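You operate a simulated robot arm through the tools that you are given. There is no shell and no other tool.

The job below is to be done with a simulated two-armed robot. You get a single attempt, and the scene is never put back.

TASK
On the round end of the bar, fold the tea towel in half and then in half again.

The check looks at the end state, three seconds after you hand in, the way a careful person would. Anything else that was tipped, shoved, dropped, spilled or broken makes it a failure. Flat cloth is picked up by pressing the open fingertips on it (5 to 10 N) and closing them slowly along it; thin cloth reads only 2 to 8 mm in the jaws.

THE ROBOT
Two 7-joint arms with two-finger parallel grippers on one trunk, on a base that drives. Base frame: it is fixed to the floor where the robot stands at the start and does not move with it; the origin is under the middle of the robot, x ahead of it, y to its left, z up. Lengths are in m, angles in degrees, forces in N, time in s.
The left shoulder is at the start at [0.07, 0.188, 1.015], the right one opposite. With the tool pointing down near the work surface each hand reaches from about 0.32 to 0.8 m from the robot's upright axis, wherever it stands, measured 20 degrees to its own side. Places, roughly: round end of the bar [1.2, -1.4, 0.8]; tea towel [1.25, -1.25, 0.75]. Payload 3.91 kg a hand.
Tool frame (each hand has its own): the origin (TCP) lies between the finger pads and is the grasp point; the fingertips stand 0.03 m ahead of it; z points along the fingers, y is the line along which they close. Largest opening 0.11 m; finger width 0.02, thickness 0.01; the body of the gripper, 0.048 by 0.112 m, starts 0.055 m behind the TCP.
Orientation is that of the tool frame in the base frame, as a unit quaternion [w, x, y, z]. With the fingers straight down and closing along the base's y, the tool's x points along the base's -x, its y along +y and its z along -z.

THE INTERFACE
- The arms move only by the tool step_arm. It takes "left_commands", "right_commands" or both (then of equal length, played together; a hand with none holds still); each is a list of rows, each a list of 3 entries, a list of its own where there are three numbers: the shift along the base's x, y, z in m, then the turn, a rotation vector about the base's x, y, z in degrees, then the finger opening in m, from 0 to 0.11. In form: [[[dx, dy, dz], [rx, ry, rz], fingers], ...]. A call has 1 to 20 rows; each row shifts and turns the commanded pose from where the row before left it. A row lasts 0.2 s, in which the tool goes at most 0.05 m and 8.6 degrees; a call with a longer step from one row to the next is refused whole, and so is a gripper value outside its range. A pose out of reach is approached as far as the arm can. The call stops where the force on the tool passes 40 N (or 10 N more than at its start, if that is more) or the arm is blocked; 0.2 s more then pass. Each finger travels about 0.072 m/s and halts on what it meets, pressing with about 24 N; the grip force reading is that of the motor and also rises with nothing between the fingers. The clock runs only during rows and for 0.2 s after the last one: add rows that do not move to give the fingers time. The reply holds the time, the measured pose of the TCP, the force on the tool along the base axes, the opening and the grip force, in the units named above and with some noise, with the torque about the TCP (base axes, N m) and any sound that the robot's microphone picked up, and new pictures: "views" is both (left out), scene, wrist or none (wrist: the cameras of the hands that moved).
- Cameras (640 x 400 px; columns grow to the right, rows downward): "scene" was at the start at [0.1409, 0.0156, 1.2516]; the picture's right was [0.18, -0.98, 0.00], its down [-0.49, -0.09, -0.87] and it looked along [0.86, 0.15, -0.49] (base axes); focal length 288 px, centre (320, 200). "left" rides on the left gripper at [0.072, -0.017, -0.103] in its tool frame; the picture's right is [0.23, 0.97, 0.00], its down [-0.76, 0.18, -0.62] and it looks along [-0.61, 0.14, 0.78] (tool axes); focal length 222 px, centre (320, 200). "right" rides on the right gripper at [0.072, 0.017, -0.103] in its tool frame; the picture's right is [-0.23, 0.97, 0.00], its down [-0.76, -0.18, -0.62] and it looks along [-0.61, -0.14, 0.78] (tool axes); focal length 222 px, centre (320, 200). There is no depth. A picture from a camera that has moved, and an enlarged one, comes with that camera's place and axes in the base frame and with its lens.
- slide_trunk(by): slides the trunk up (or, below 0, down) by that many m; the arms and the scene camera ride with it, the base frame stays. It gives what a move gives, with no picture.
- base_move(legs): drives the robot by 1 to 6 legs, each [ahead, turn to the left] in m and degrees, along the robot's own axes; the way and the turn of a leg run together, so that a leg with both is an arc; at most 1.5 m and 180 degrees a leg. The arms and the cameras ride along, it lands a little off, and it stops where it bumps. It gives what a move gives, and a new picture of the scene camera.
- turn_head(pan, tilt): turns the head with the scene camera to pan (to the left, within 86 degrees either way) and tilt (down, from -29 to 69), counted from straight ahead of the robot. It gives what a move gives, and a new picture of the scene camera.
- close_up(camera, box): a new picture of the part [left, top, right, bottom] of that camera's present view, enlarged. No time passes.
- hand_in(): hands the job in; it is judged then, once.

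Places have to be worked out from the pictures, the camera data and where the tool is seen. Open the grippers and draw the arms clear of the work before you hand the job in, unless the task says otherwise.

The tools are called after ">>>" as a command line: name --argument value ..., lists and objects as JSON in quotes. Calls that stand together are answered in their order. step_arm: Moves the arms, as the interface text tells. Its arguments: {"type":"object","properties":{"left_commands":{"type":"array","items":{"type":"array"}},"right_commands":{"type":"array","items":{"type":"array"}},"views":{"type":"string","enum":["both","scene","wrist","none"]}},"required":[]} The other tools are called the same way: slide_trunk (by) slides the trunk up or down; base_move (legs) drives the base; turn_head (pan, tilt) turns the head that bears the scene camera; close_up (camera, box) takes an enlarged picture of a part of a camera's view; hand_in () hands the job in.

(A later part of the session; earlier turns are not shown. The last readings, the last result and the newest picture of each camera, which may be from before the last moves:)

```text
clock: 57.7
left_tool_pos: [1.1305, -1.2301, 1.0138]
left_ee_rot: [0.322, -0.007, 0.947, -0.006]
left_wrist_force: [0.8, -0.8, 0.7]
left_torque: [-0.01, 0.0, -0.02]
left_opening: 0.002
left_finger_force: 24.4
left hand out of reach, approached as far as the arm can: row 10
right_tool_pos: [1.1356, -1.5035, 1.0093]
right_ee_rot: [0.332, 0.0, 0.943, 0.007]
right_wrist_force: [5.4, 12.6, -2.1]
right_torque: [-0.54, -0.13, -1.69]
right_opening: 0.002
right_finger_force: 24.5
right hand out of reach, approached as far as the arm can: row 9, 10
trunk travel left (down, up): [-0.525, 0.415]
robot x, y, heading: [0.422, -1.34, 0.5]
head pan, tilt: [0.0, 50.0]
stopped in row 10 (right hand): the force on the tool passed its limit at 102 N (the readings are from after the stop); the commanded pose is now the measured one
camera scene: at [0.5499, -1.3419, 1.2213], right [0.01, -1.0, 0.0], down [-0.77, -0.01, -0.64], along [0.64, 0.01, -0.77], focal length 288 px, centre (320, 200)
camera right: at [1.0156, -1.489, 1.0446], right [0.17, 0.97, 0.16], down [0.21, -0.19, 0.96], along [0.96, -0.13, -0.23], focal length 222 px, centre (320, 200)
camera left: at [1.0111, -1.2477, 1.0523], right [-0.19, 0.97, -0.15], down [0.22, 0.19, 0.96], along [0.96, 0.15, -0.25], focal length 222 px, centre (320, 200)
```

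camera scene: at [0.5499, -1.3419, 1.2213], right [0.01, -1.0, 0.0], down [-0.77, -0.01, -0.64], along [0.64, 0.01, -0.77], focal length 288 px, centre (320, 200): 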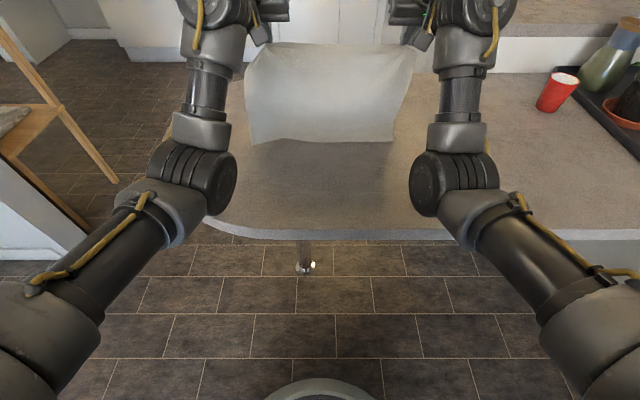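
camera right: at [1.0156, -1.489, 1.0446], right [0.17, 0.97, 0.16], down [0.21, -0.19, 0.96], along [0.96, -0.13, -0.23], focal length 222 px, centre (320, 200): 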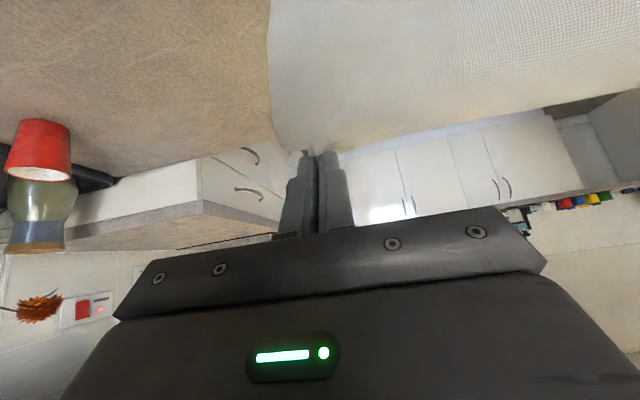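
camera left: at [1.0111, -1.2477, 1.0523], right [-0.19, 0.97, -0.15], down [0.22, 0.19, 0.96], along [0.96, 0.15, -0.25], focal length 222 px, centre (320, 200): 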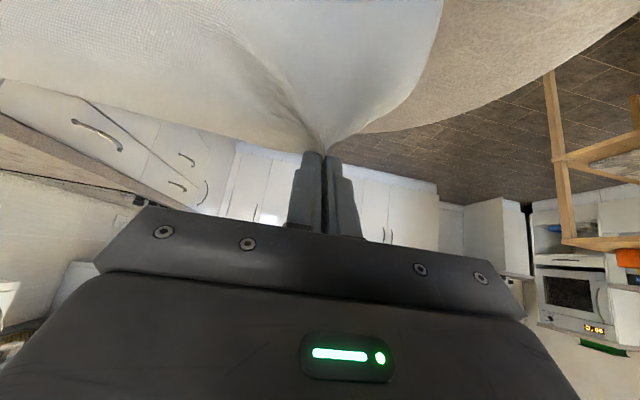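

The right hand stopped with a force spike while its elbow swung to a new posture; the towel is lifted, hanging from both hands. I check the arms' clearance and the readings before moving further.

>>> step_arm --left_commands '[[[0, 0, 0], [0, 0, 0], 0.0], [[0, 0, 0], [0, 0, 0], 0.0]]' --right_commands '[[[0, 0, 0], [0, 0, 0], 0.0], [[0, 0, 0], [0, 0, 0], 0.0]]' --views "none"

>>> turn_head --pan 0 --tilt 62

```text
clock: 58.3
left_tool_pos: [1.1318, -1.2289, 1.014]
left_ee_rot: [0.322, -0.006, 0.947, -0.006]
left_wrist_force: [0.6, -0.5, -0.9]
left_torque: [0.0, 0.0, -0.02]
left_opening: 0.0022
left_finger_force: 23.5
right_tool_pos: [1.1365, -1.504, 1.0089]
right_ee_rot: [0.331, -0.001, 0.944, 0.007]
right_wrist_force: [9.2, 18.5, -5.4]
right_torque: [-0.89, -0.41, -2.59]
right_opening: 0.0024
right_finger_force: 23.8
trunk travel left (down, up): [-0.525, 0.415]
robot x, y, heading: [0.4233, -1.3457, 0.6]
head pan, tilt: [0.0, 50.0]
```

```text
clock: 59.0
left_tool_pos: [1.1307, -1.229, 1.0149]
left_ee_rot: [0.322, -0.006, 0.947, -0.006]
left_wrist_force: [-1.3, -1.1, 0.4]
left_torque: [-0.02, 0.02, -0.03]
left_opening: 0.002
left_finger_force: 23.9
right_tool_pos: [1.1376, -1.5032, 1.0088]
right_ee_rot: [0.331, -0.001, 0.944, 0.006]
right_wrist_force: [9.7, 21.5, -7.0]
right_torque: [-1.02, -0.56, -3.1]
right_opening: 0.0021
right_finger_force: 24.1
trunk travel left (down, up): [-0.525, 0.415]
robot x, y, heading: [0.4198, -1.3419, 0.6]
head pan, tilt: [0.0, 62.0]
camera scene: at [0.5371, -1.3415, 1.2066], right [0.01, -1.0, 0.0], down [-0.88, -0.01, -0.47], along [0.47, 0.01, -0.88], focal length 288 px, centre (320, 200)
```

scene: 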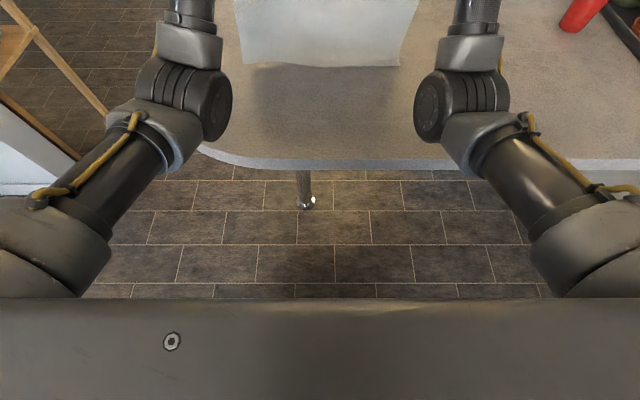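

The side load on the right hand is growing (21 N, acting ~0.14 m behind the TCP), which suggests its camera/body touches its own forearm. I raise the head to look at the right wrist.

>>> turn_head --pan 0 --tilt 30

>>> close_up --camera "scene" --box '[350, 40, 590, 190]'

```text
clock: 60.0
left_tool_pos: [1.1315, -1.2289, 1.0145]
left_ee_rot: [0.323, -0.005, 0.947, -0.007]
left_wrist_force: [0.3, -0.6, 0.6]
left_torque: [-0.03, 0.0, 0.0]
left_opening: 0.002
left_finger_force: 24.1
right_tool_pos: [1.1381, -1.5037, 1.0089]
right_ee_rot: [0.331, -0.001, 0.944, 0.007]
right_wrist_force: [10.4, 22.0, -8.2]
right_torque: [-1.09, -0.68, -3.26]
right_opening: 0.0022
right_finger_force: 25.0
trunk travel left (down, up): [-0.525, 0.415]
robot x, y, heading: [0.4189, -1.3432, 0.9]
head pan, tilt: [0.0, 30.0]
camera scene: at [0.5632, -1.3412, 1.2508], right [0.01, -1.0, 0.0], down [-0.5, -0.01, -0.87], along [0.87, 0.01, -0.5], focal length 288 px, centre (320, 200)
```

scene: 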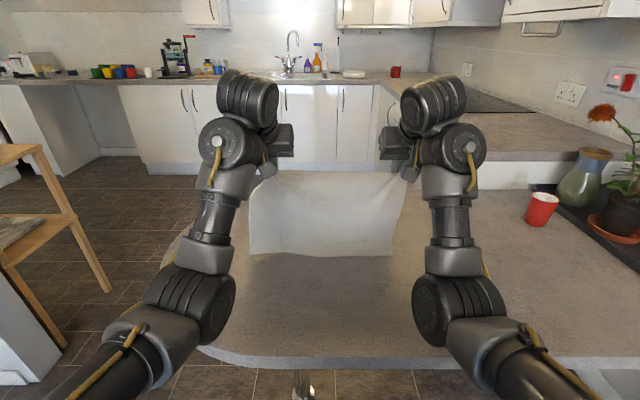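

```text
2.67 times, centred on (470, 115) of scene
camera zoom: at [0.5632, -1.3412, 1.2508], right [0.01, -1.0, 0.0], down [-0.5, -0.01, -0.87], along [0.87, 0.01, -0.5], focal length 769 px, centre (-80, 427)
```

zoom: 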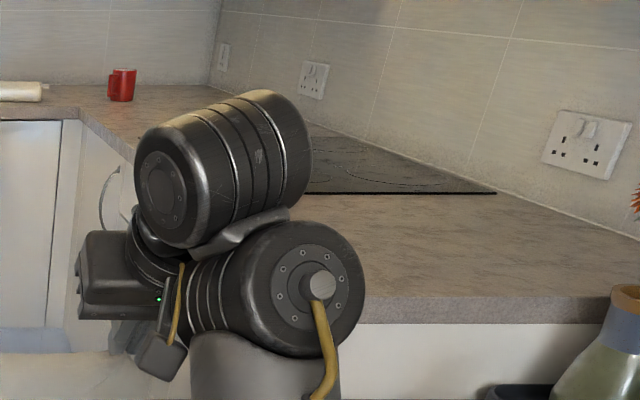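

The right hand's camera bracket is touching its own forearm. I comply with the contact by turning the right hand a few degrees in the direction of the load.

>>> step_arm --right_commands '[[[0, 0, 0], [-1, -1, -4], 0.0], [[0, 0, 0], [-1, -1, -4], 0.0], [[0, 0, 0], [0, 0, 0], 0.0]]' --views "none"

```text
clock: 60.8
left_tool_pos: [1.1298, -1.2307, 1.0143]
left_ee_rot: [0.322, -0.006, 0.947, -0.006]
left_wrist_force: [0.0, -1.3, 0.8]
left_torque: [-0.04, -0.02, -0.02]
left_opening: 0.002
left_finger_force: 24.4
right_tool_pos: [1.1357, -1.5042, 1.0093]
right_ee_rot: [0.347, 0.059, 0.935, -0.033]
right_wrist_force: [-0.5, 1.4, 0.0]
right_torque: [0.04, 0.01, 0.03]
right_opening: 0.0021
right_finger_force: 23.8
trunk travel left (down, up): [-0.525, 0.415]
robot x, y, heading: [0.4221, -1.3398, 0.6]
head pan, tilt: [0.0, 30.0]
```

Contact is gone. The towel now hangs from both hands with its lower edge just at the bar surface near x≈1.13. I raise the trunk 3 cm to clear it, then drive forward 0.09 m.

>>> slide_trunk --by 0.03

>>> base_move --legs '[[0.09, 0]]'

```text
clock: 61.5
left_tool_pos: [1.1319, -1.2296, 1.0441]
left_ee_rot: [0.322, -0.006, 0.947, -0.006]
left_wrist_force: [0.4, -1.5, 0.0]
left_torque: [-0.06, 0.0, -0.02]
left_opening: 0.0021
left_finger_force: 24.1
right_tool_pos: [1.1375, -1.5044, 1.0378]
right_ee_rot: [0.346, 0.06, 0.936, -0.034]
right_wrist_force: [-0.4, 0.9, -0.3]
right_torque: [0.04, -0.01, 0.03]
right_opening: 0.0023
right_finger_force: 24.1
trunk travel left (down, up): [-0.555, 0.385]
robot x, y, heading: [0.4214, -1.3458, 0.5]
head pan, tilt: [0.0, 30.0]
```

```text
clock: 62.6
left_tool_pos: [1.2181, -1.2288, 1.0464]
left_ee_rot: [0.322, -0.007, 0.947, -0.006]
left_wrist_force: [-0.1, -1.2, 0.1]
left_torque: [0.0, 0.0, -0.04]
left_opening: 0.0019
left_finger_force: 24.3
right_tool_pos: [1.2246, -1.5029, 1.0409]
right_ee_rot: [0.348, 0.058, 0.935, -0.033]
right_wrist_force: [-0.2, 0.6, -0.2]
right_torque: [0.05, -0.01, 0.02]
right_opening: 0.0021
right_finger_force: 24.4
trunk travel left (down, up): [-0.555, 0.385]
robot x, y, heading: [0.511, -1.3412, 0.8]
head pan, tilt: [0.0, 30.0]
camera scene: at [0.6499, -1.34, 1.2813], right [0.01, -1.0, 0.0], down [-0.5, -0.01, -0.87], along [0.87, 0.01, -0.5], focal length 288 px, centre (320, 200)
```

scene: 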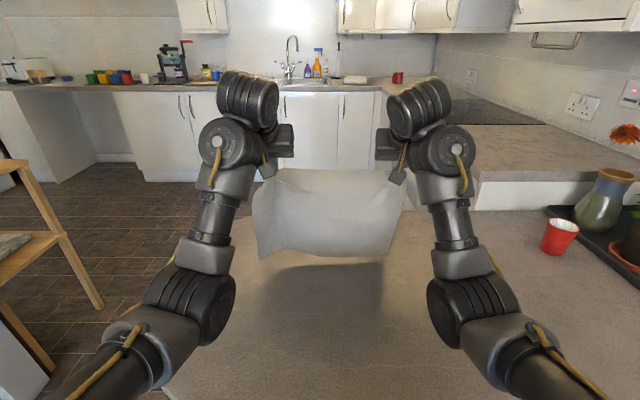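

The towel hangs freely, but the elbows now hang low over the bar, so lowering the hands could bring them onto it. I raise the trunk 0.2 m first (towel just rises in the air), then lower the hands with the arms.

>>> slide_trunk --by 0.2

>>> step_arm --left_commands '[[[0, 0, -0.02], [0, 0, 0], 0.0], [[0, 0, -0.02], [0, 0, 0], 0.0], [[0, 0, -0.02], [0, 0, 0], 0.0], [[0, 0, -0.02], [0, 0, 0], 0.0], [[0, 0, -0.02], [0, 0, 0], 0.0], [[0, 0, 0], [0, 0, 0], 0.0]]' --right_commands '[[[0, 0, -0.02], [0, 0, 0], 0.0], [[0, 0, -0.02], [0, 0, 0], 0.0], [[0, 0, -0.02], [0, 0, 0], 0.0], [[0, 0, -0.02], [0, 0, 0], 0.0], [[0, 0, -0.02], [0, 0, 0], 0.0], [[0, 0, 0], [0, 0, 0], 0.0]]' --views "scene"

```text
clock: 64.8
left_tool_pos: [1.2196, -1.2279, 1.2448]
left_ee_rot: [0.322, -0.006, 0.947, -0.006]
left_wrist_force: [0.5, -0.3, -0.2]
left_torque: [-0.03, 0.0, 0.0]
left_opening: 0.002
left_finger_force: 24.2
right_tool_pos: [1.2265, -1.5035, 1.2394]
right_ee_rot: [0.347, 0.059, 0.935, -0.033]
right_wrist_force: [0.1, 1.7, -0.7]
right_torque: [0.0, -0.02, 0.05]
right_opening: 0.0023
right_finger_force: 23.9
trunk travel left (down, up): [-0.755, 0.185]
robot x, y, heading: [0.5079, -1.3418, 1.0]
head pan, tilt: [0.0, 30.0]
```

```text
clock: 66.2
left_tool_pos: [1.2198, -1.2283, 1.1439]
left_ee_rot: [0.323, -0.006, 0.946, -0.005]
left_wrist_force: [-0.3, -1.1, 0.2]
left_torque: [-0.03, 0.02, -0.02]
left_opening: 0.0019
left_finger_force: 23.7
right_tool_pos: [1.2248, -1.5021, 1.139]
right_ee_rot: [0.347, 0.057, 0.935, -0.032]
right_wrist_force: [0.0, 0.6, 0.4]
right_torque: [0.0, -0.01, 0.04]
right_opening: 0.0021
right_finger_force: 24.4
trunk travel left (down, up): [-0.755, 0.185]
robot x, y, heading: [0.5096, -1.3461, 0.7]
head pan, tilt: [0.0, 30.0]
camera scene: at [0.6515, -1.34, 1.481], right [0.01, -1.0, 0.0], down [-0.5, -0.01, -0.87], along [0.87, 0.01, -0.5], focal length 288 px, centre (320, 200)
```

scene: 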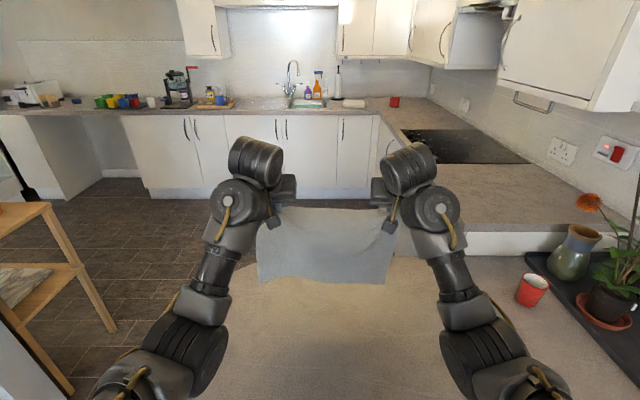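

Posture is comfortable now and the towel hangs cleanly. I lower the hands further until the lower edge is just above the bar, and tilt the head down.

>>> step_arm --left_commands '[[[0, 0, -0.02], [0, 0, 0], 0.0], [[0, 0, -0.02], [0, 0, 0], 0.0], [[0, 0, -0.02], [0, 0, 0], 0.0], [[0, 0, -0.02], [0, 0, 0], 0.0], [[0, 0, -0.015], [0, 0, 0], 0.0], [[0, 0, 0], [0, 0, 0], 0.0]]' --right_commands '[[[0, 0, -0.02], [0, 0, 0], 0.0], [[0, 0, -0.02], [0, 0, 0], 0.0], [[0, 0, -0.02], [0, 0, 0], 0.0], [[0, 0, -0.02], [0, 0, 0], 0.0], [[0, 0, -0.01], [0, 0, 0], 0.0], [[0, 0, 0], [0, 0, 0], 0.0]]' --views "none"

>>> turn_head --pan 0 --tilt 48

```text
clock: 67.6
left_tool_pos: [1.2208, -1.2275, 1.0496]
left_ee_rot: [0.322, -0.007, 0.947, -0.005]
left_wrist_force: [0.9, -1.6, 0.0]
left_torque: [-0.04, 0.01, -0.06]
left_opening: 0.0022
left_finger_force: 24.2
right_tool_pos: [1.2263, -1.5029, 1.049]
right_ee_rot: [0.347, 0.059, 0.935, -0.033]
right_wrist_force: [0.2, 1.2, 0.1]
right_torque: [0.08, 0.01, 0.02]
right_opening: 0.0023
right_finger_force: 24.2
trunk travel left (down, up): [-0.755, 0.185]
robot x, y, heading: [0.5088, -1.341, 0.4]
head pan, tilt: [0.0, 30.0]
```

```text
clock: 68.4
left_tool_pos: [1.2222, -1.2264, 1.0499]
left_ee_rot: [0.322, -0.006, 0.947, -0.006]
left_wrist_force: [-0.4, -2.0, -0.6]
left_torque: [-0.05, -0.02, -0.02]
left_opening: 0.0018
left_finger_force: 23.9
right_tool_pos: [1.2264, -1.5031, 1.0489]
right_ee_rot: [0.347, 0.058, 0.935, -0.033]
right_wrist_force: [-0.2, 1.8, -0.7]
right_torque: [0.03, 0.03, 0.06]
right_opening: 0.0022
right_finger_force: 23.5
trunk travel left (down, up): [-0.755, 0.185]
robot x, y, heading: [0.51, -1.3432, 0.8]
head pan, tilt: [0.0, 48.0]
camera scene: at [0.6403, -1.3402, 1.4542], right [0.01, -1.0, 0.0], down [-0.74, -0.01, -0.67], along [0.67, 0.01, -0.74], focal length 288 px, centre (320, 200)
```

scene: 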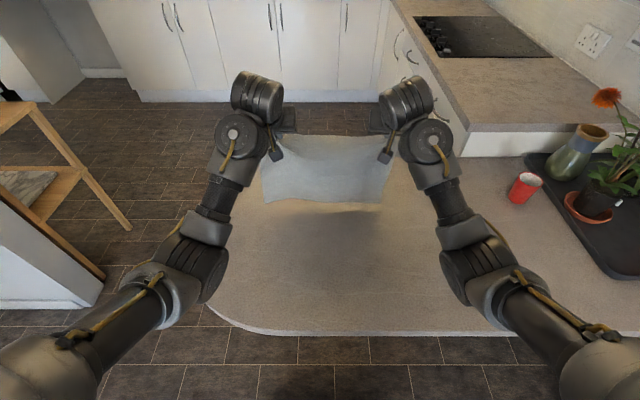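

The lower edge hovers ~3 cm above the bar at x≈1.2. I start laying: hands go down and toward me at 45° so the lower edge stays forward.

>>> step_arm --left_commands '[[[-0.004, 0, -0.014], [0, 0, 0], 0.0], [[-0.008, 0, -0.014], [0, 0, 0], 0.0], [[-0.014, 0, -0.014], [0, 0, 0], 0.0], [[-0.014, 0, -0.014], [0, 0, 0], 0.0], [[-0.012, 0, -0.012], [0, 0, 0], 0.0], [[0, 0, 0], [0, 0, 0], 0.0]]' --right_commands '[[[-0.004, 0, -0.014], [0, 0, 0], 0.0], [[-0.008, 0, -0.014], [0, 0, 0], 0.0], [[-0.014, 0, -0.014], [0, 0, 0], 0.0], [[-0.014, 0, -0.014], [0, 0, 0], 0.0], [[-0.012, 0, -0.012], [0, 0, 0], 0.0], [[0, 0, 0], [0, 0, 0], 0.0]]'

>>> close_up --camera "scene" --box '[220, 90, 460, 240]'

```text
clock: 69.8
left_tool_pos: [1.1673, -1.2272, 0.9806]
left_ee_rot: [0.321, -0.006, 0.947, -0.006]
left_wrist_force: [1.3, -1.6, -0.7]
left_torque: [-0.05, -0.01, 0.0]
left_opening: 0.0022
left_finger_force: 23.9
right_tool_pos: [1.1741, -1.5033, 0.9805]
right_ee_rot: [0.348, 0.058, 0.935, -0.033]
right_wrist_force: [0.0, 1.8, -0.1]
right_torque: [0.09, -0.01, 0.01]
right_opening: 0.0023
right_finger_force: 23.9
trunk travel left (down, up): [-0.755, 0.185]
robot x, y, heading: [0.5099, -1.343, 0.9]
head pan, tilt: [0.0, 48.0]
camera scene: at [0.6406, -1.3402, 1.4541], right [0.01, -1.0, 0.0], down [-0.74, -0.01, -0.67], along [0.67, 0.01, -0.74], focal length 288 px, centre (320, 200)
camera right: at [1.055, -1.4692, 1.0117], right [0.3, 0.95, 0.13], down [0.15, -0.18, 0.97], along [0.94, -0.27, -0.19], focal length 222 px, centre (320, 200)
camera left: at [1.048, -1.246, 1.019], right [-0.19, 0.97, -0.15], down [0.22, 0.19, 0.96], along [0.96, 0.15, -0.25], focal length 222 px, centre (320, 200)
```

scene: 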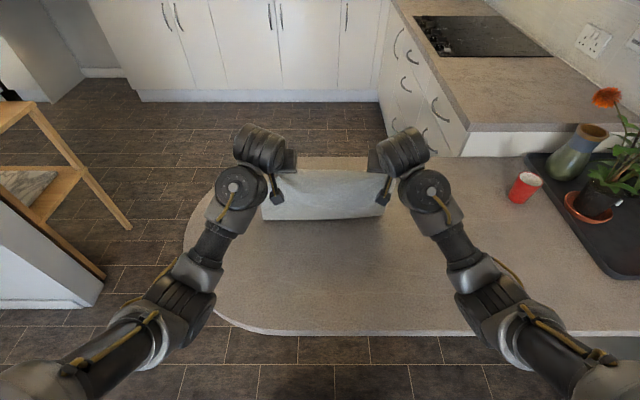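
right: 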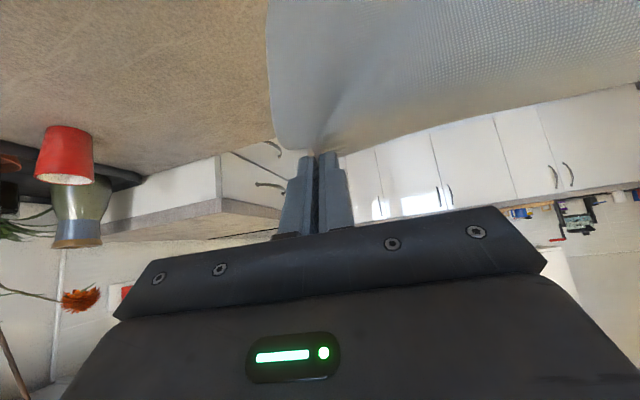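
left: 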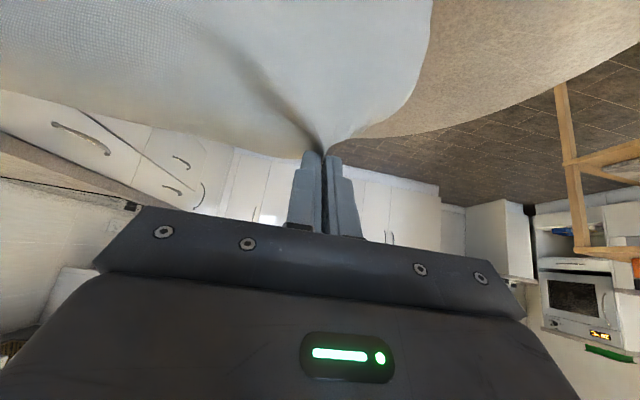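

```text
2.67 times, centred on (340, 165) of scene
camera zoom: at [0.6406, -1.3402, 1.4541], right [0.01, -1.0, 0.0], down [-0.74, -0.01, -0.67], along [0.67, 0.01, -0.74], focal length 769 px, centre (267, 293)
```

zoom: 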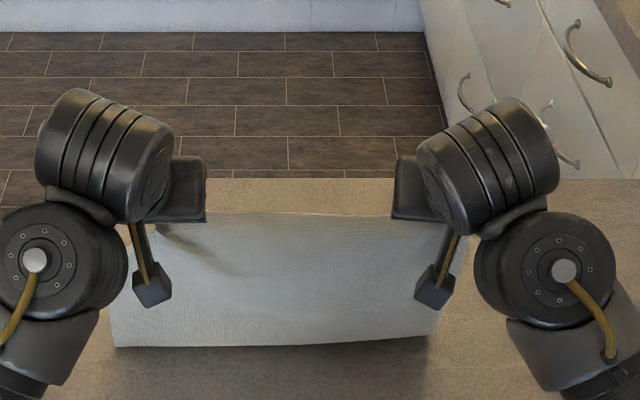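

The lower edge is touching near x≈1.18–1.2. I continue down and toward me so that the lower half is laid out, then check.

>>> step_arm --left_commands '[[[-0.014, 0, -0.012], [0, 0, 0], 0.0], [[-0.014, 0, -0.012], [0, 0, 0], 0.0], [[-0.014, 0, -0.012], [0, 0, 0], 0.0], [[-0.014, 0, -0.012], [0, 0, 0], 0.0], [[0, 0, 0], [0, 0, 0], 0.0]]' --right_commands '[[[-0.014, 0, -0.012], [0, 0, 0], 0.0], [[-0.014, 0, -0.012], [0, 0, 0], 0.0], [[-0.014, 0, -0.012], [0, 0, 0], 0.0], [[-0.014, 0, -0.012], [0, 0, 0], 0.0], [[0, 0, 0], [0, 0, 0], 0.0]]'

>>> close_up --camera "scene" --box '[220, 120, 460, 270]'

```text
clock: 71.0
left_tool_pos: [1.1108, -1.2271, 0.9348]
left_ee_rot: [0.322, -0.005, 0.947, -0.006]
left_wrist_force: [0.4, -1.3, 0.7]
left_torque: [-0.05, 0.03, 0.02]
left_opening: 0.0019
left_finger_force: 24.2
right_tool_pos: [1.1181, -1.5012, 0.9329]
right_ee_rot: [0.347, 0.059, 0.936, -0.033]
right_wrist_force: [0.1, 1.3, 0.4]
right_torque: [0.06, 0.02, 0.05]
right_opening: 0.0021
right_finger_force: 24.2
trunk travel left (down, up): [-0.755, 0.185]
robot x, y, heading: [0.5108, -1.3413, 0.9]
head pan, tilt: [0.0, 48.0]
camera scene: at [0.6408, -1.3402, 1.454], right [0.01, -1.0, 0.0], down [-0.74, -0.01, -0.67], along [0.67, 0.01, -0.74], focal length 288 px, centre (320, 200)
camera right: at [0.999, -1.4686, 0.9633], right [0.3, 0.95, 0.13], down [0.15, -0.18, 0.97], along [0.94, -0.27, -0.19], focal length 222 px, centre (320, 200)
camera left: at [0.9915, -1.2452, 0.9722], right [-0.19, 0.97, -0.15], down [0.22, 0.19, 0.96], along [0.96, 0.15, -0.25], focal length 222 px, centre (320, 200)
```

scene: 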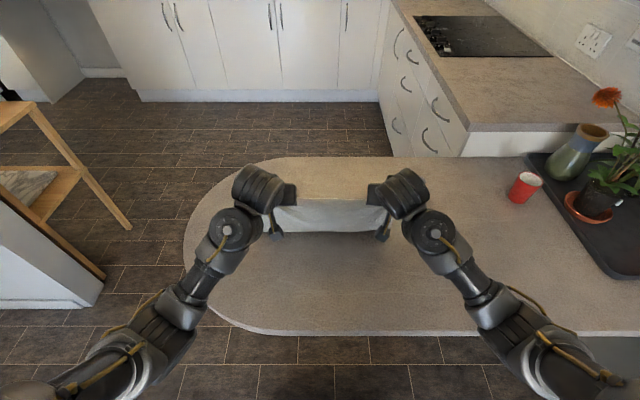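
right: 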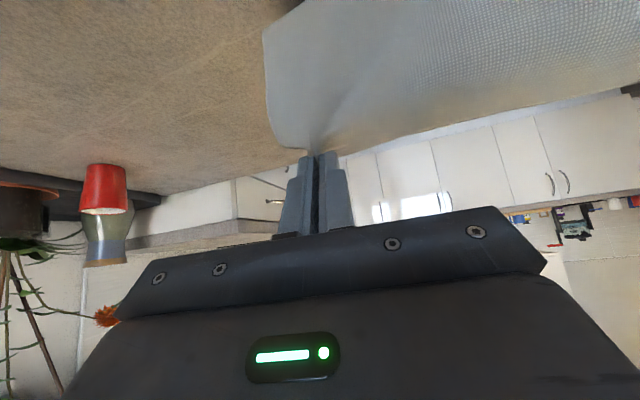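
left: 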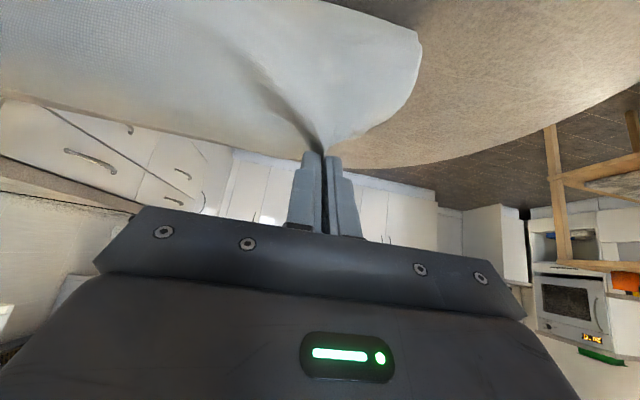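

```text
2.67 times, centred on (340, 195) of scene
camera zoom: at [0.6408, -1.3402, 1.454], right [0.01, -1.0, 0.0], down [-0.74, -0.01, -0.67], along [0.67, 0.01, -0.74], focal length 769 px, centre (267, 213)
```

zoom: 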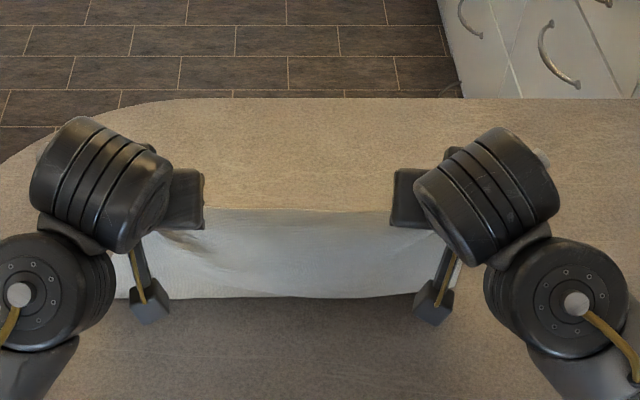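

The lower edge stays forward under the sheet while the front roll is at x≈1.13 – the lower half is being laid correctly. I continue a little nearer and down, then begin to swing the held edge forward.

>>> step_arm --left_commands '[[[-0.014, 0, -0.012], [0, 0, 0], 0.0], [[-0.012, 0, -0.014], [0, 0, 0], 0.0], [[-0.004, 0, -0.018], [0, 0, 0], 0.0], [[0.006, 0, -0.018], [0, 0, 0], 0.0], [[0.014, 0, -0.012], [0, 0, 0], 0.0], [[0, 0, 0], [0, 0, 0], 0.0]]' --right_commands '[[[-0.014, 0, -0.012], [0, 0, 0], 0.0], [[-0.012, 0, -0.014], [0, 0, 0], 0.0], [[-0.004, 0, -0.018], [0, 0, 0], 0.0], [[0.006, 0, -0.018], [0, 0, 0], 0.0], [[0.014, 0, -0.012], [0, 0, 0], 0.0], [[0, 0, 0], [0, 0, 0], 0.0]]'

>>> close_up --camera "scene" --box '[220, 120, 460, 270]'

```text
clock: 72.4
left_tool_pos: [1.1006, -1.2283, 0.8605]
left_ee_rot: [0.322, -0.006, 0.947, -0.006]
left_wrist_force: [0.5, -0.7, 0.5]
left_torque: [-0.04, -0.01, 0.02]
left_opening: 0.0021
left_finger_force: 24.1
right_tool_pos: [1.1075, -1.5025, 0.8573]
right_ee_rot: [0.347, 0.059, 0.936, -0.034]
right_wrist_force: [-0.4, 0.9, -0.7]
right_torque: [0.05, -0.03, 0.03]
right_opening: 0.002
right_finger_force: 23.5
trunk travel left (down, up): [-0.755, 0.185]
robot x, y, heading: [0.5118, -1.3414, 0.6]
head pan, tilt: [0.0, 48.0]
camera scene: at [0.6393, -1.3402, 1.4542], right [0.01, -1.0, 0.0], down [-0.74, -0.01, -0.67], along [0.67, 0.01, -0.74], focal length 288 px, centre (320, 200)
camera right: at [0.9886, -1.4691, 0.8885], right [0.3, 0.95, 0.13], down [0.15, -0.18, 0.97], along [0.94, -0.27, -0.19], focal length 222 px, centre (320, 200)
camera left: at [0.9803, -1.2458, 0.8985], right [-0.19, 0.97, -0.15], down [0.22, 0.19, 0.96], along [0.96, 0.15, -0.25], focal length 222 px, centre (320, 200)
```

scene: 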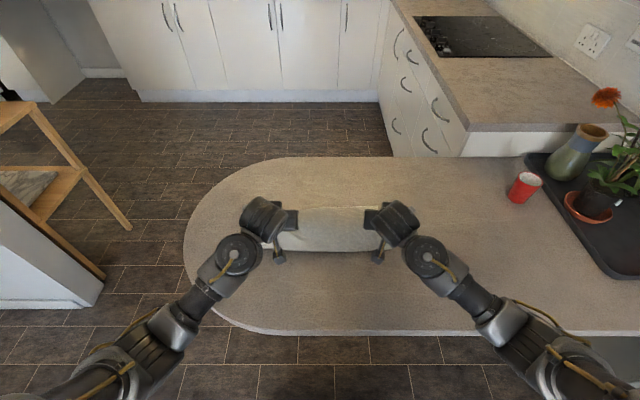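
right: 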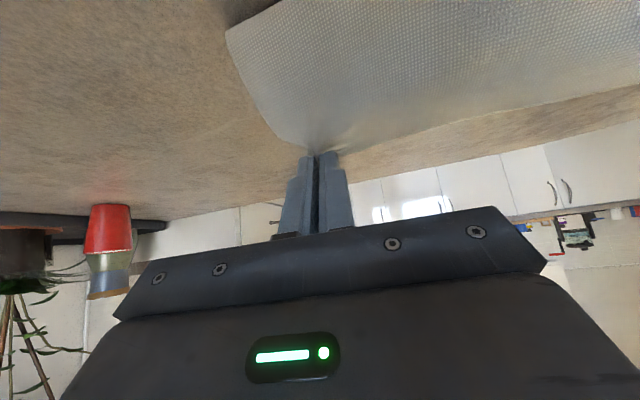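
left: 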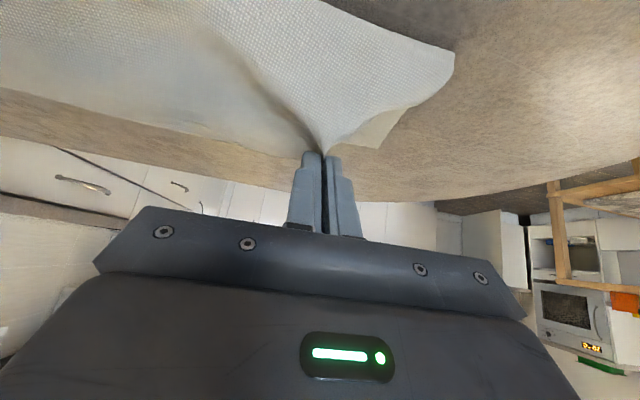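

```text
2.67 times, centred on (340, 195) of scene
camera zoom: at [0.6393, -1.3402, 1.4542], right [0.01, -1.0, 0.0], down [-0.74, -0.01, -0.67], along [0.67, 0.01, -0.74], focal length 769 px, centre (267, 213)
```

zoom: 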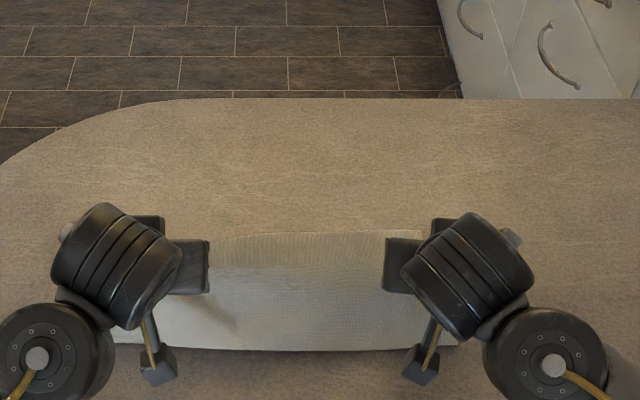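

The swing is going well; in the left view a corner of the lower layer peeks out beyond the upper sheet. I zoom in on both wrist views to see how the edges line up.

>>> close_up --camera "left" --box '[200, 0, 500, 188]'

>>> close_up --camera "right" --box '[180, 0, 480, 188]'

```text
2.13 times, centred on (350, 94) of left
camera zoom: at [0.9803, -1.2458, 0.8985], right [-0.19, 0.97, -0.15], down [0.22, 0.19, 0.96], along [0.96, 0.15, -0.25], focal length 473 px, centre (256, 426)
```

zoom: 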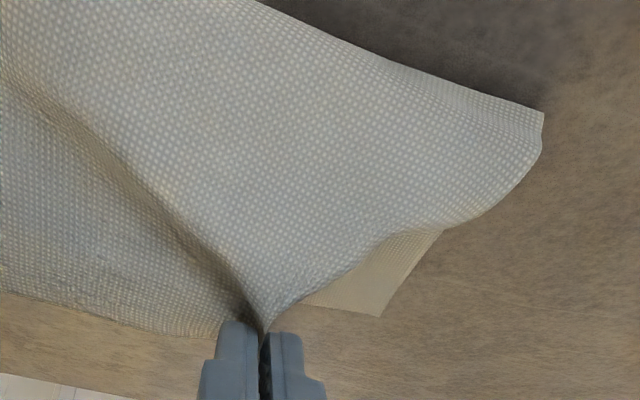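

```text
2.13 times, centred on (330, 94) of right
camera zoom: at [0.9886, -1.4691, 0.8885], right [0.3, 0.95, 0.13], down [0.15, -0.18, 0.97], along [0.94, -0.27, -0.19], focal length 473 px, centre (299, 426)
```

zoom: 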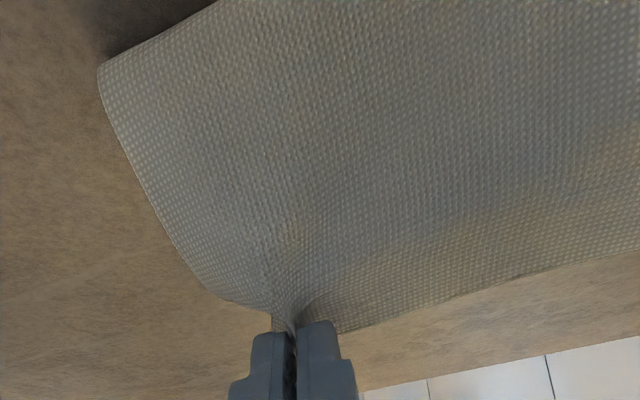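

The lower layer's free corner lies at about [1.20, -1.154] and the crease at x≈1.07, so the lower half is ~0.13 m deep – right at half. I carry the held edge forward ~0.068 m and 1.5 cm left, lowering it onto the lower edge.

>>> step_arm --left_commands '[[[0.0097, 0.0021, -0.0075], [0, 0, 0], 0.0], [[0.0097, 0.0021, -0.0075], [0, 0, 0], 0.0], [[0.0097, 0.0021, -0.0075], [0, 0, 0], 0.0], [[0.0097, 0.0021, -0.0075], [0, 0, 0], 0.0], [[0.0097, 0.0021, -0.0075], [0, 0, 0], 0.0], [[0.0097, 0.0021, -0.0075], [0, 0, 0], 0.0], [[0.0097, 0.0021, -0.0075], [0, 0, 0], 0.0], [[0, 0, 0], [0, 0, 0], 0.0]]' --right_commands '[[[0.0097, 0.0021, -0.007], [0, 0, 0], 0.0], [[0.0097, 0.0021, -0.007], [0, 0, 0], 0.0], [[0.0097, 0.0021, -0.007], [0, 0, 0], 0.0], [[0.0097, 0.0021, -0.007], [0, 0, 0], 0.0], [[0.0097, 0.0021, -0.007], [0, 0, 0], 0.0], [[0.0097, 0.0021, -0.007], [0, 0, 0], 0.0], [[0.0097, 0.0021, -0.007], [0, 0, 0], 0.0], [[0, 0, 0], [0, 0, 0], 0.0]]'

>>> close_up --camera "scene" --box '[220, 120, 460, 270]'

```text
clock: 74.2
left_tool_pos: [1.1682, -1.213, 0.8072]
left_ee_rot: [0.322, -0.006, 0.947, -0.006]
left_wrist_force: [0.6, -1.5, 0.3]
left_torque: [-0.07, 0.01, -0.03]
left_opening: 0.0018
left_finger_force: 23.9
right_tool_pos: [1.1762, -1.4874, 0.8116]
right_ee_rot: [0.347, 0.059, 0.935, -0.034]
right_wrist_force: [-1.0, 2.0, 0.2]
right_torque: [0.06, -0.02, -0.02]
right_opening: 0.0019
right_finger_force: 23.8
trunk travel left (down, up): [-0.755, 0.185]
robot x, y, heading: [0.5069, -1.3424, 0.7]
head pan, tilt: [0.0, 48.0]
camera scene: at [0.6396, -1.3403, 1.4542], right [0.01, -1.0, 0.0], down [-0.74, -0.01, -0.67], along [0.67, 0.01, -0.74], focal length 288 px, centre (320, 200)
camera right: at [1.0573, -1.4546, 0.8413], right [0.3, 0.95, 0.13], down [0.15, -0.18, 0.97], along [0.94, -0.27, -0.19], focal length 222 px, centre (320, 200)
camera left: at [1.0484, -1.2299, 0.8458], right [-0.19, 0.97, -0.15], down [0.22, 0.19, 0.96], along [0.96, 0.14, -0.25], focal length 222 px, centre (320, 200)
```

scene: 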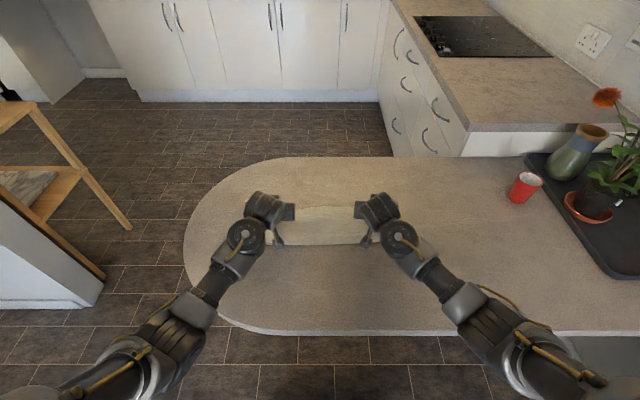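
right: 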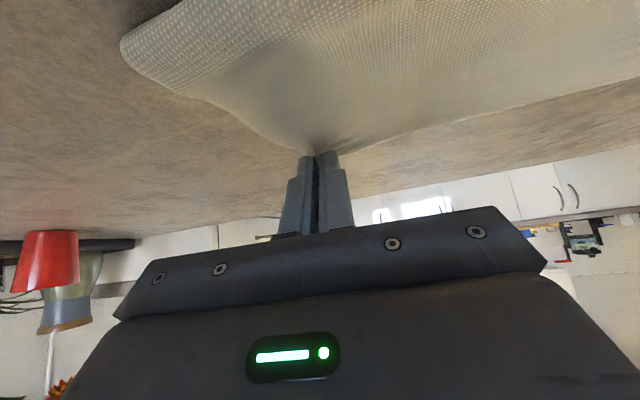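
left: 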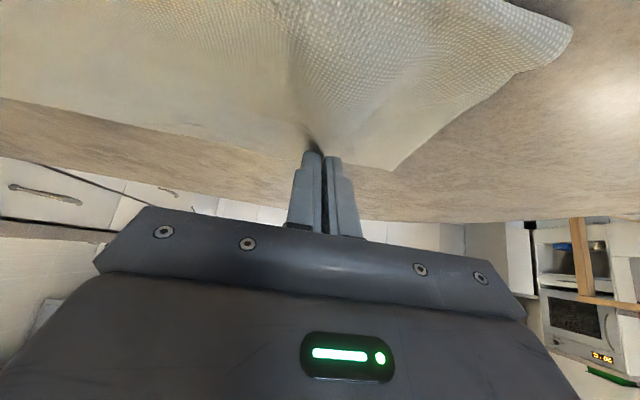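

```text
2.67 times, centred on (340, 195) of scene
camera zoom: at [0.6396, -1.3403, 1.4542], right [0.01, -1.0, 0.0], down [-0.74, -0.01, -0.67], along [0.67, 0.01, -0.74], focal length 769 px, centre (267, 213)
```

zoom: 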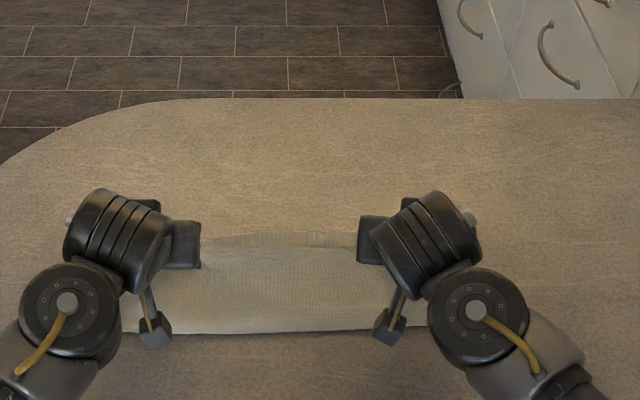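

The fold now looks neat. I zoom on both wrist views to compare upper and lower corners before pressing down and letting go.

>>> close_up --camera "left" --box '[200, 0, 600, 250]'

>>> close_up --camera "right" --box '[100, 0, 500, 250]'

>>> close_up --camera "scene" --box '[280, 180, 400, 255]'

```text
1.60 times, centred on (400, 125) of left
camera zoom: at [1.0484, -1.2299, 0.8458], right [-0.19, 0.97, -0.15], down [0.22, 0.19, 0.96], along [0.96, 0.14, -0.25], focal length 355 px, centre (192, 320)
```

zoom: 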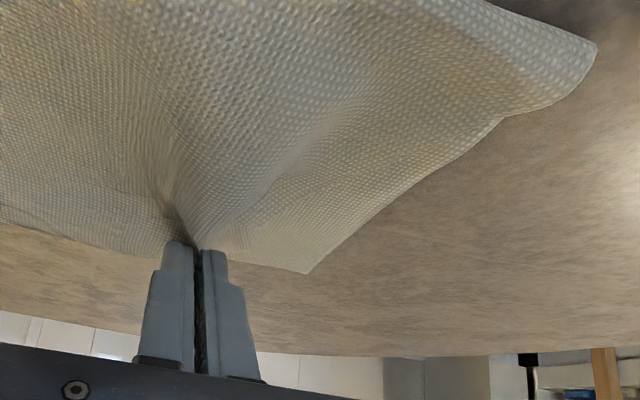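

```text
1.60 times, centred on (300, 125) of right
camera zoom: at [1.0573, -1.4546, 0.8413], right [0.3, 0.95, 0.13], down [0.15, -0.18, 0.97], along [0.94, -0.27, -0.19], focal length 355 px, centre (352, 320)
```

zoom: 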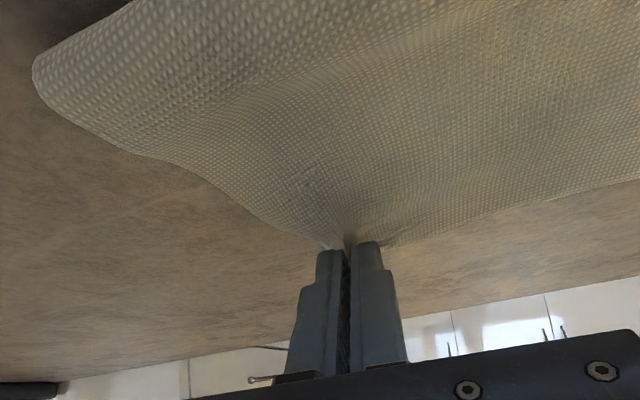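

```text
5.33 times, centred on (340, 218) of scene
camera zoom: at [0.6396, -1.3403, 1.4542], right [0.01, -1.0, 0.0], down [-0.74, -0.01, -0.67], along [0.67, 0.01, -0.74], focal length 1538 px, centre (213, 107)
```

zoom: 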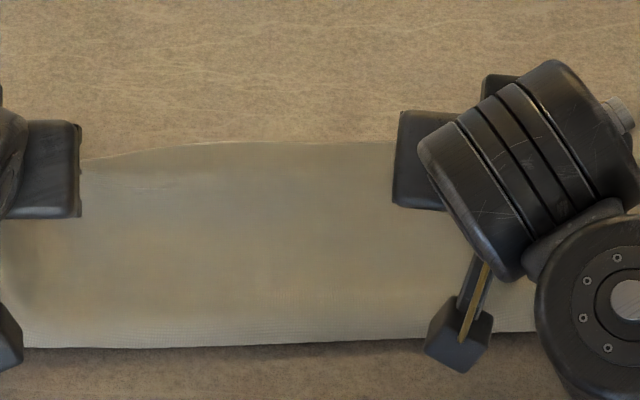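

The lower layer's far edge runs from x≈1.206 (left) to ≈1.227 (centre/right), so the upper edge should go slightly further, mainly on the right. I shift left +4 mm, right +20 mm, then lower both to light contact.

>>> step_arm --left_commands '[[[0.001, 0, 0], [0, 0, 0], 0.0], [[0.001, 0, 0], [0, 0, 0], 0.0], [[0.001, 0, -0.001], [0, 0, 0], 0.0], [[0.001, 0, -0.001], [0, 0, 0], 0.0], [[0, 0, -0.001], [0, 0, 0], 0.0], [[0, 0, 0], [0, 0, 0], 0.0]]' --right_commands '[[[0.005, 0, 0], [0, 0, 0], 0.0], [[0.005, 0, 0], [0, 0, 0], 0.0], [[0.005, 0, -0.003], [0, 0, 0], 0.0], [[0.005, 0, -0.003], [0, 0, 0], 0.0], [[0, 0, -0.002], [0, 0, 0], 0.0], [[0, 0, 0], [0, 0, 0], 0.0]]'

>>> close_up --camera "scene" --box '[270, 180, 390, 255]'

```text
clock: 75.6
left_tool_pos: [1.1736, -1.2137, 0.8059]
left_ee_rot: [0.322, -0.008, 0.947, -0.005]
left_wrist_force: [0.0, -1.4, 0.6]
left_torque: [-0.01, -0.05, -0.01]
left_opening: 0.002
left_finger_force: 24.0
right_tool_pos: [1.1959, -1.4862, 0.8027]
right_ee_rot: [0.347, 0.059, 0.935, -0.033]
right_wrist_force: [0.0, 1.9, 0.5]
right_torque: [0.05, 0.02, 0.01]
right_opening: 0.0021
right_finger_force: 23.9
trunk travel left (down, up): [-0.755, 0.185]
robot x, y, heading: [0.5066, -1.3427, 0.5]
head pan, tilt: [0.0, 48.0]
camera scene: at [0.6402, -1.3402, 1.4541], right [0.01, -1.0, 0.0], down [-0.74, -0.01, -0.67], along [0.67, 0.01, -0.74], focal length 288 px, centre (320, 200)
camera right: at [1.0766, -1.4539, 0.8328], right [0.3, 0.95, 0.13], down [0.15, -0.18, 0.97], along [0.94, -0.27, -0.19], focal length 222 px, centre (320, 200)
camera left: at [1.0535, -1.2311, 0.8423], right [-0.19, 0.97, -0.15], down [0.22, 0.19, 0.96], along [0.96, 0.15, -0.25], focal length 222 px, centre (320, 200)
```

scene: 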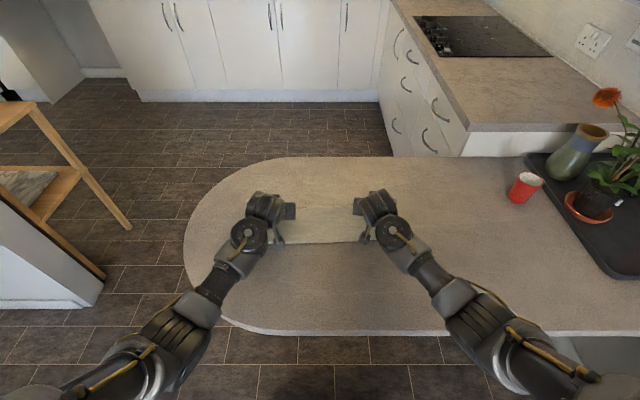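
right: 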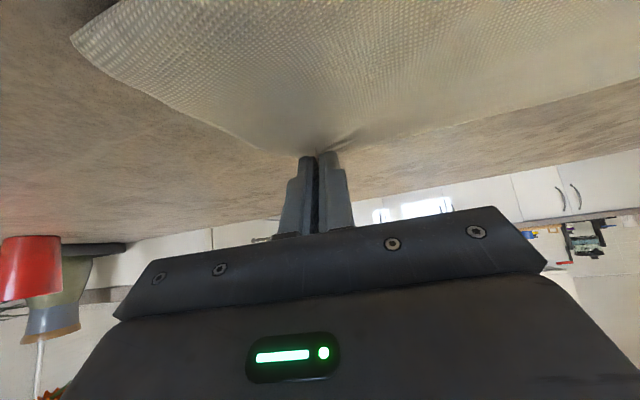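
left: 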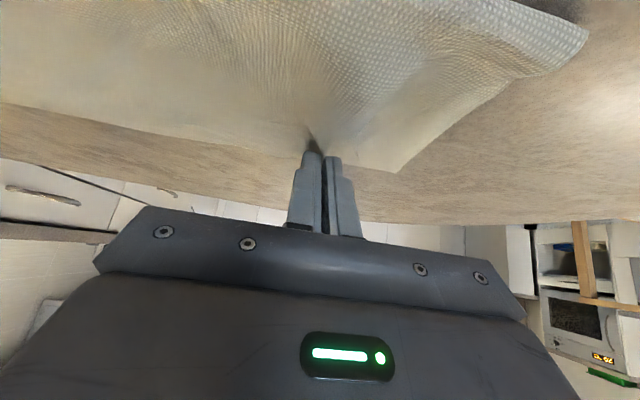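

```text
5.33 times, centred on (330, 218) of scene
camera zoom: at [0.6402, -1.3402, 1.4541], right [0.01, -1.0, 0.0], down [-0.74, -0.01, -0.67], along [0.67, 0.01, -0.74], focal length 1538 px, centre (267, 107)
```

zoom: 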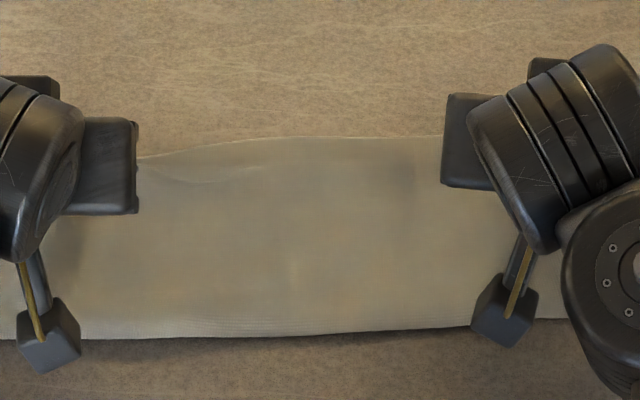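

The right side now coincides; near the left the lower edge still peeks out slightly. I move the left hand 7 mm further and bring both down to contact.

>>> step_arm --left_commands '[[[0.0035, 0, 0], [0, 0, 0], 0.0], [[0.0035, 0, -0.001], [0, 0, 0], 0.0], [[0, 0, -0.0015], [0, 0, 0], 0.0], [[0, 0, -0.0015], [0, 0, 0], 0.0], [[0, 0, 0], [0, 0, 0], 0.0]]' --right_commands '[[[0, 0, 0], [0, 0, 0], 0.0], [[0, 0, -0.001], [0, 0, 0], 0.0], [[0, 0, -0.001], [0, 0, 0], 0.0], [[0, 0, 0], [0, 0, 0], 0.0], [[0, 0, 0], [0, 0, 0], 0.0]]' --views "none"

```text
clock: 76.8
left_tool_pos: [1.1797, -1.2129, 0.8005]
left_ee_rot: [0.323, -0.006, 0.946, -0.006]
left_wrist_force: [0.9, -1.2, 1.4]
left_torque: [-0.07, -0.04, -0.03]
left_opening: 0.0022
left_finger_force: 24.2
right_tool_pos: [1.1952, -1.4879, 0.8012]
right_ee_rot: [0.348, 0.059, 0.935, -0.033]
right_wrist_force: [0.0, 0.6, -0.1]
right_torque: [0.08, -0.04, 0.04]
right_opening: 0.0022
right_finger_force: 24.8
trunk travel left (down, up): [-0.755, 0.185]
robot x, y, heading: [0.512, -1.3417, 0.8]
head pan, tilt: [0.0, 48.0]
```

Almost in contact. I lower in half-millimetre steps to get a light press.

>>> step_arm --left_commands '[[[0, 0, -0.0007], [0, 0, 0], 0.0], [[0, 0, -0.0005], [0, 0, 0], 0.0], [[0, 0, 0], [0, 0, 0], 0.0]]' --right_commands '[[[0, 0, -0.0012], [0, 0, 0], 0.0], [[0, 0, -0.001], [0, 0, 0], 0.0], [[0, 0, 0], [0, 0, 0], 0.0]]' --views "none"

```text
clock: 77.6
left_tool_pos: [1.1799, -1.2139, 0.7993]
left_ee_rot: [0.323, -0.006, 0.946, -0.006]
left_wrist_force: [0.6, -1.0, 3.4]
left_torque: [-0.05, -0.06, 0.01]
left_opening: 0.0021
left_finger_force: 24.2
right_tool_pos: [1.1951, -1.4878, 0.7991]
right_ee_rot: [0.348, 0.059, 0.935, -0.033]
right_wrist_force: [1.1, 0.7, 2.9]
right_torque: [0.05, -0.04, -0.01]
right_opening: 0.0022
right_finger_force: 24.3
trunk travel left (down, up): [-0.755, 0.185]
robot x, y, heading: [0.5076, -1.3411, 0.6]
head pan, tilt: [0.0, 48.0]
```

Both press lightly (~3 N). Now I open the fingers slowly while pressing, so the gathered cloth is spread flat again.

>>> step_arm --left_commands '[[[0, 0, 0], [0, 0, 0], 0.004], [[0, 0, 0], [0, 0, 0], 0.006], [[0, 0, 0], [0, 0, 0], 0.008], [[0, 0, 0], [0, 0, 0], 0.01], [[0, 0, 0], [0, 0, 0], 0.013], [[0, 0, 0], [0, 0, 0], 0.016], [[0, 0, 0], [0, 0, 0], 0.019], [[0, 0, 0], [0, 0, 0], 0.022], [[0, 0, 0], [0, 0, 0], 0.025], [[0, 0, 0], [0, 0, 0], 0.028], [[0, 0, 0], [0, 0, 0], 0.031], [[0, 0, 0], [0, 0, 0], 0.034], [[0, 0, 0], [0, 0, 0], 0.034]]' --right_commands '[[[0, 0, 0], [0, 0, 0], 0.004], [[0, 0, 0], [0, 0, 0], 0.006], [[0, 0, 0], [0, 0, 0], 0.008], [[0, 0, 0], [0, 0, 0], 0.01], [[0, 0, 0], [0, 0, 0], 0.012], [[0, 0, 0], [0, 0, 0], 0.014], [[0, 0, 0], [0, 0, 0], 0.016], [[0, 0, 0], [0, 0, 0], 0.018], [[0, 0, 0], [0, 0, 0], 0.02], [[0, 0, 0], [0, 0, 0], 0.022], [[0, 0, 0], [0, 0, 0], 0.024], [[0, 0, 0], [0, 0, 0], 0.027], [[0, 0, 0], [0, 0, 0], 0.027]]'

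```text
clock: 80.4
left_tool_pos: [1.1793, -1.213, 0.7992]
left_ee_rot: [0.322, -0.006, 0.947, -0.006]
left_wrist_force: [0.9, -1.7, 2.5]
left_torque: [0.01, -0.05, -0.01]
left_opening: 0.0337
left_finger_force: 0.1
right_tool_pos: [1.1945, -1.4877, 0.7989]
right_ee_rot: [0.347, 0.059, 0.935, -0.033]
right_wrist_force: [-0.1, -0.7, 0.9]
right_torque: [0.05, -0.01, 0.03]
right_opening: 0.0266
right_finger_force: 0.0
trunk travel left (down, up): [-0.755, 0.185]
robot x, y, heading: [0.5092, -1.341, 0.6]
head pan, tilt: [0.0, 48.0]
camera scene: at [0.6395, -1.3403, 1.4542], right [0.01, -1.0, 0.0], down [-0.74, -0.01, -0.67], along [0.67, 0.01, -0.74], focal length 288 px, centre (320, 200)
camera right: at [1.0759, -1.4543, 0.8292], right [0.3, 0.95, 0.13], down [0.15, -0.18, 0.97], along [0.94, -0.27, -0.19], focal length 222 px, centre (320, 200)
camera left: at [1.0602, -1.2308, 0.8372], right [-0.19, 0.97, -0.15], down [0.22, 0.19, 0.96], along [0.96, 0.15, -0.25], focal length 222 px, centre (320, 200)
```

scene: 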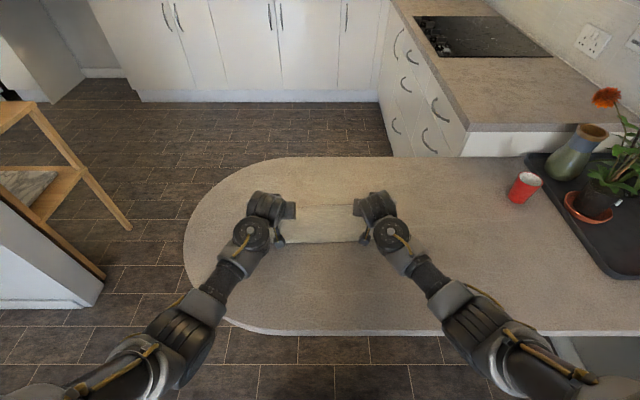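
right: 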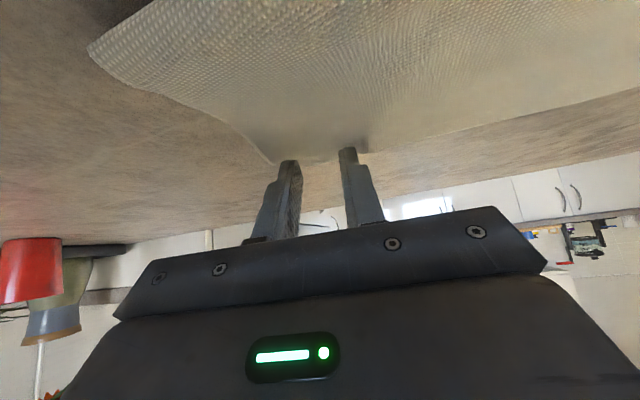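
left: 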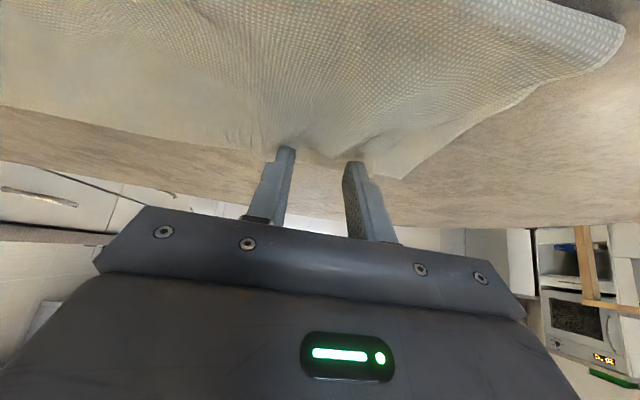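

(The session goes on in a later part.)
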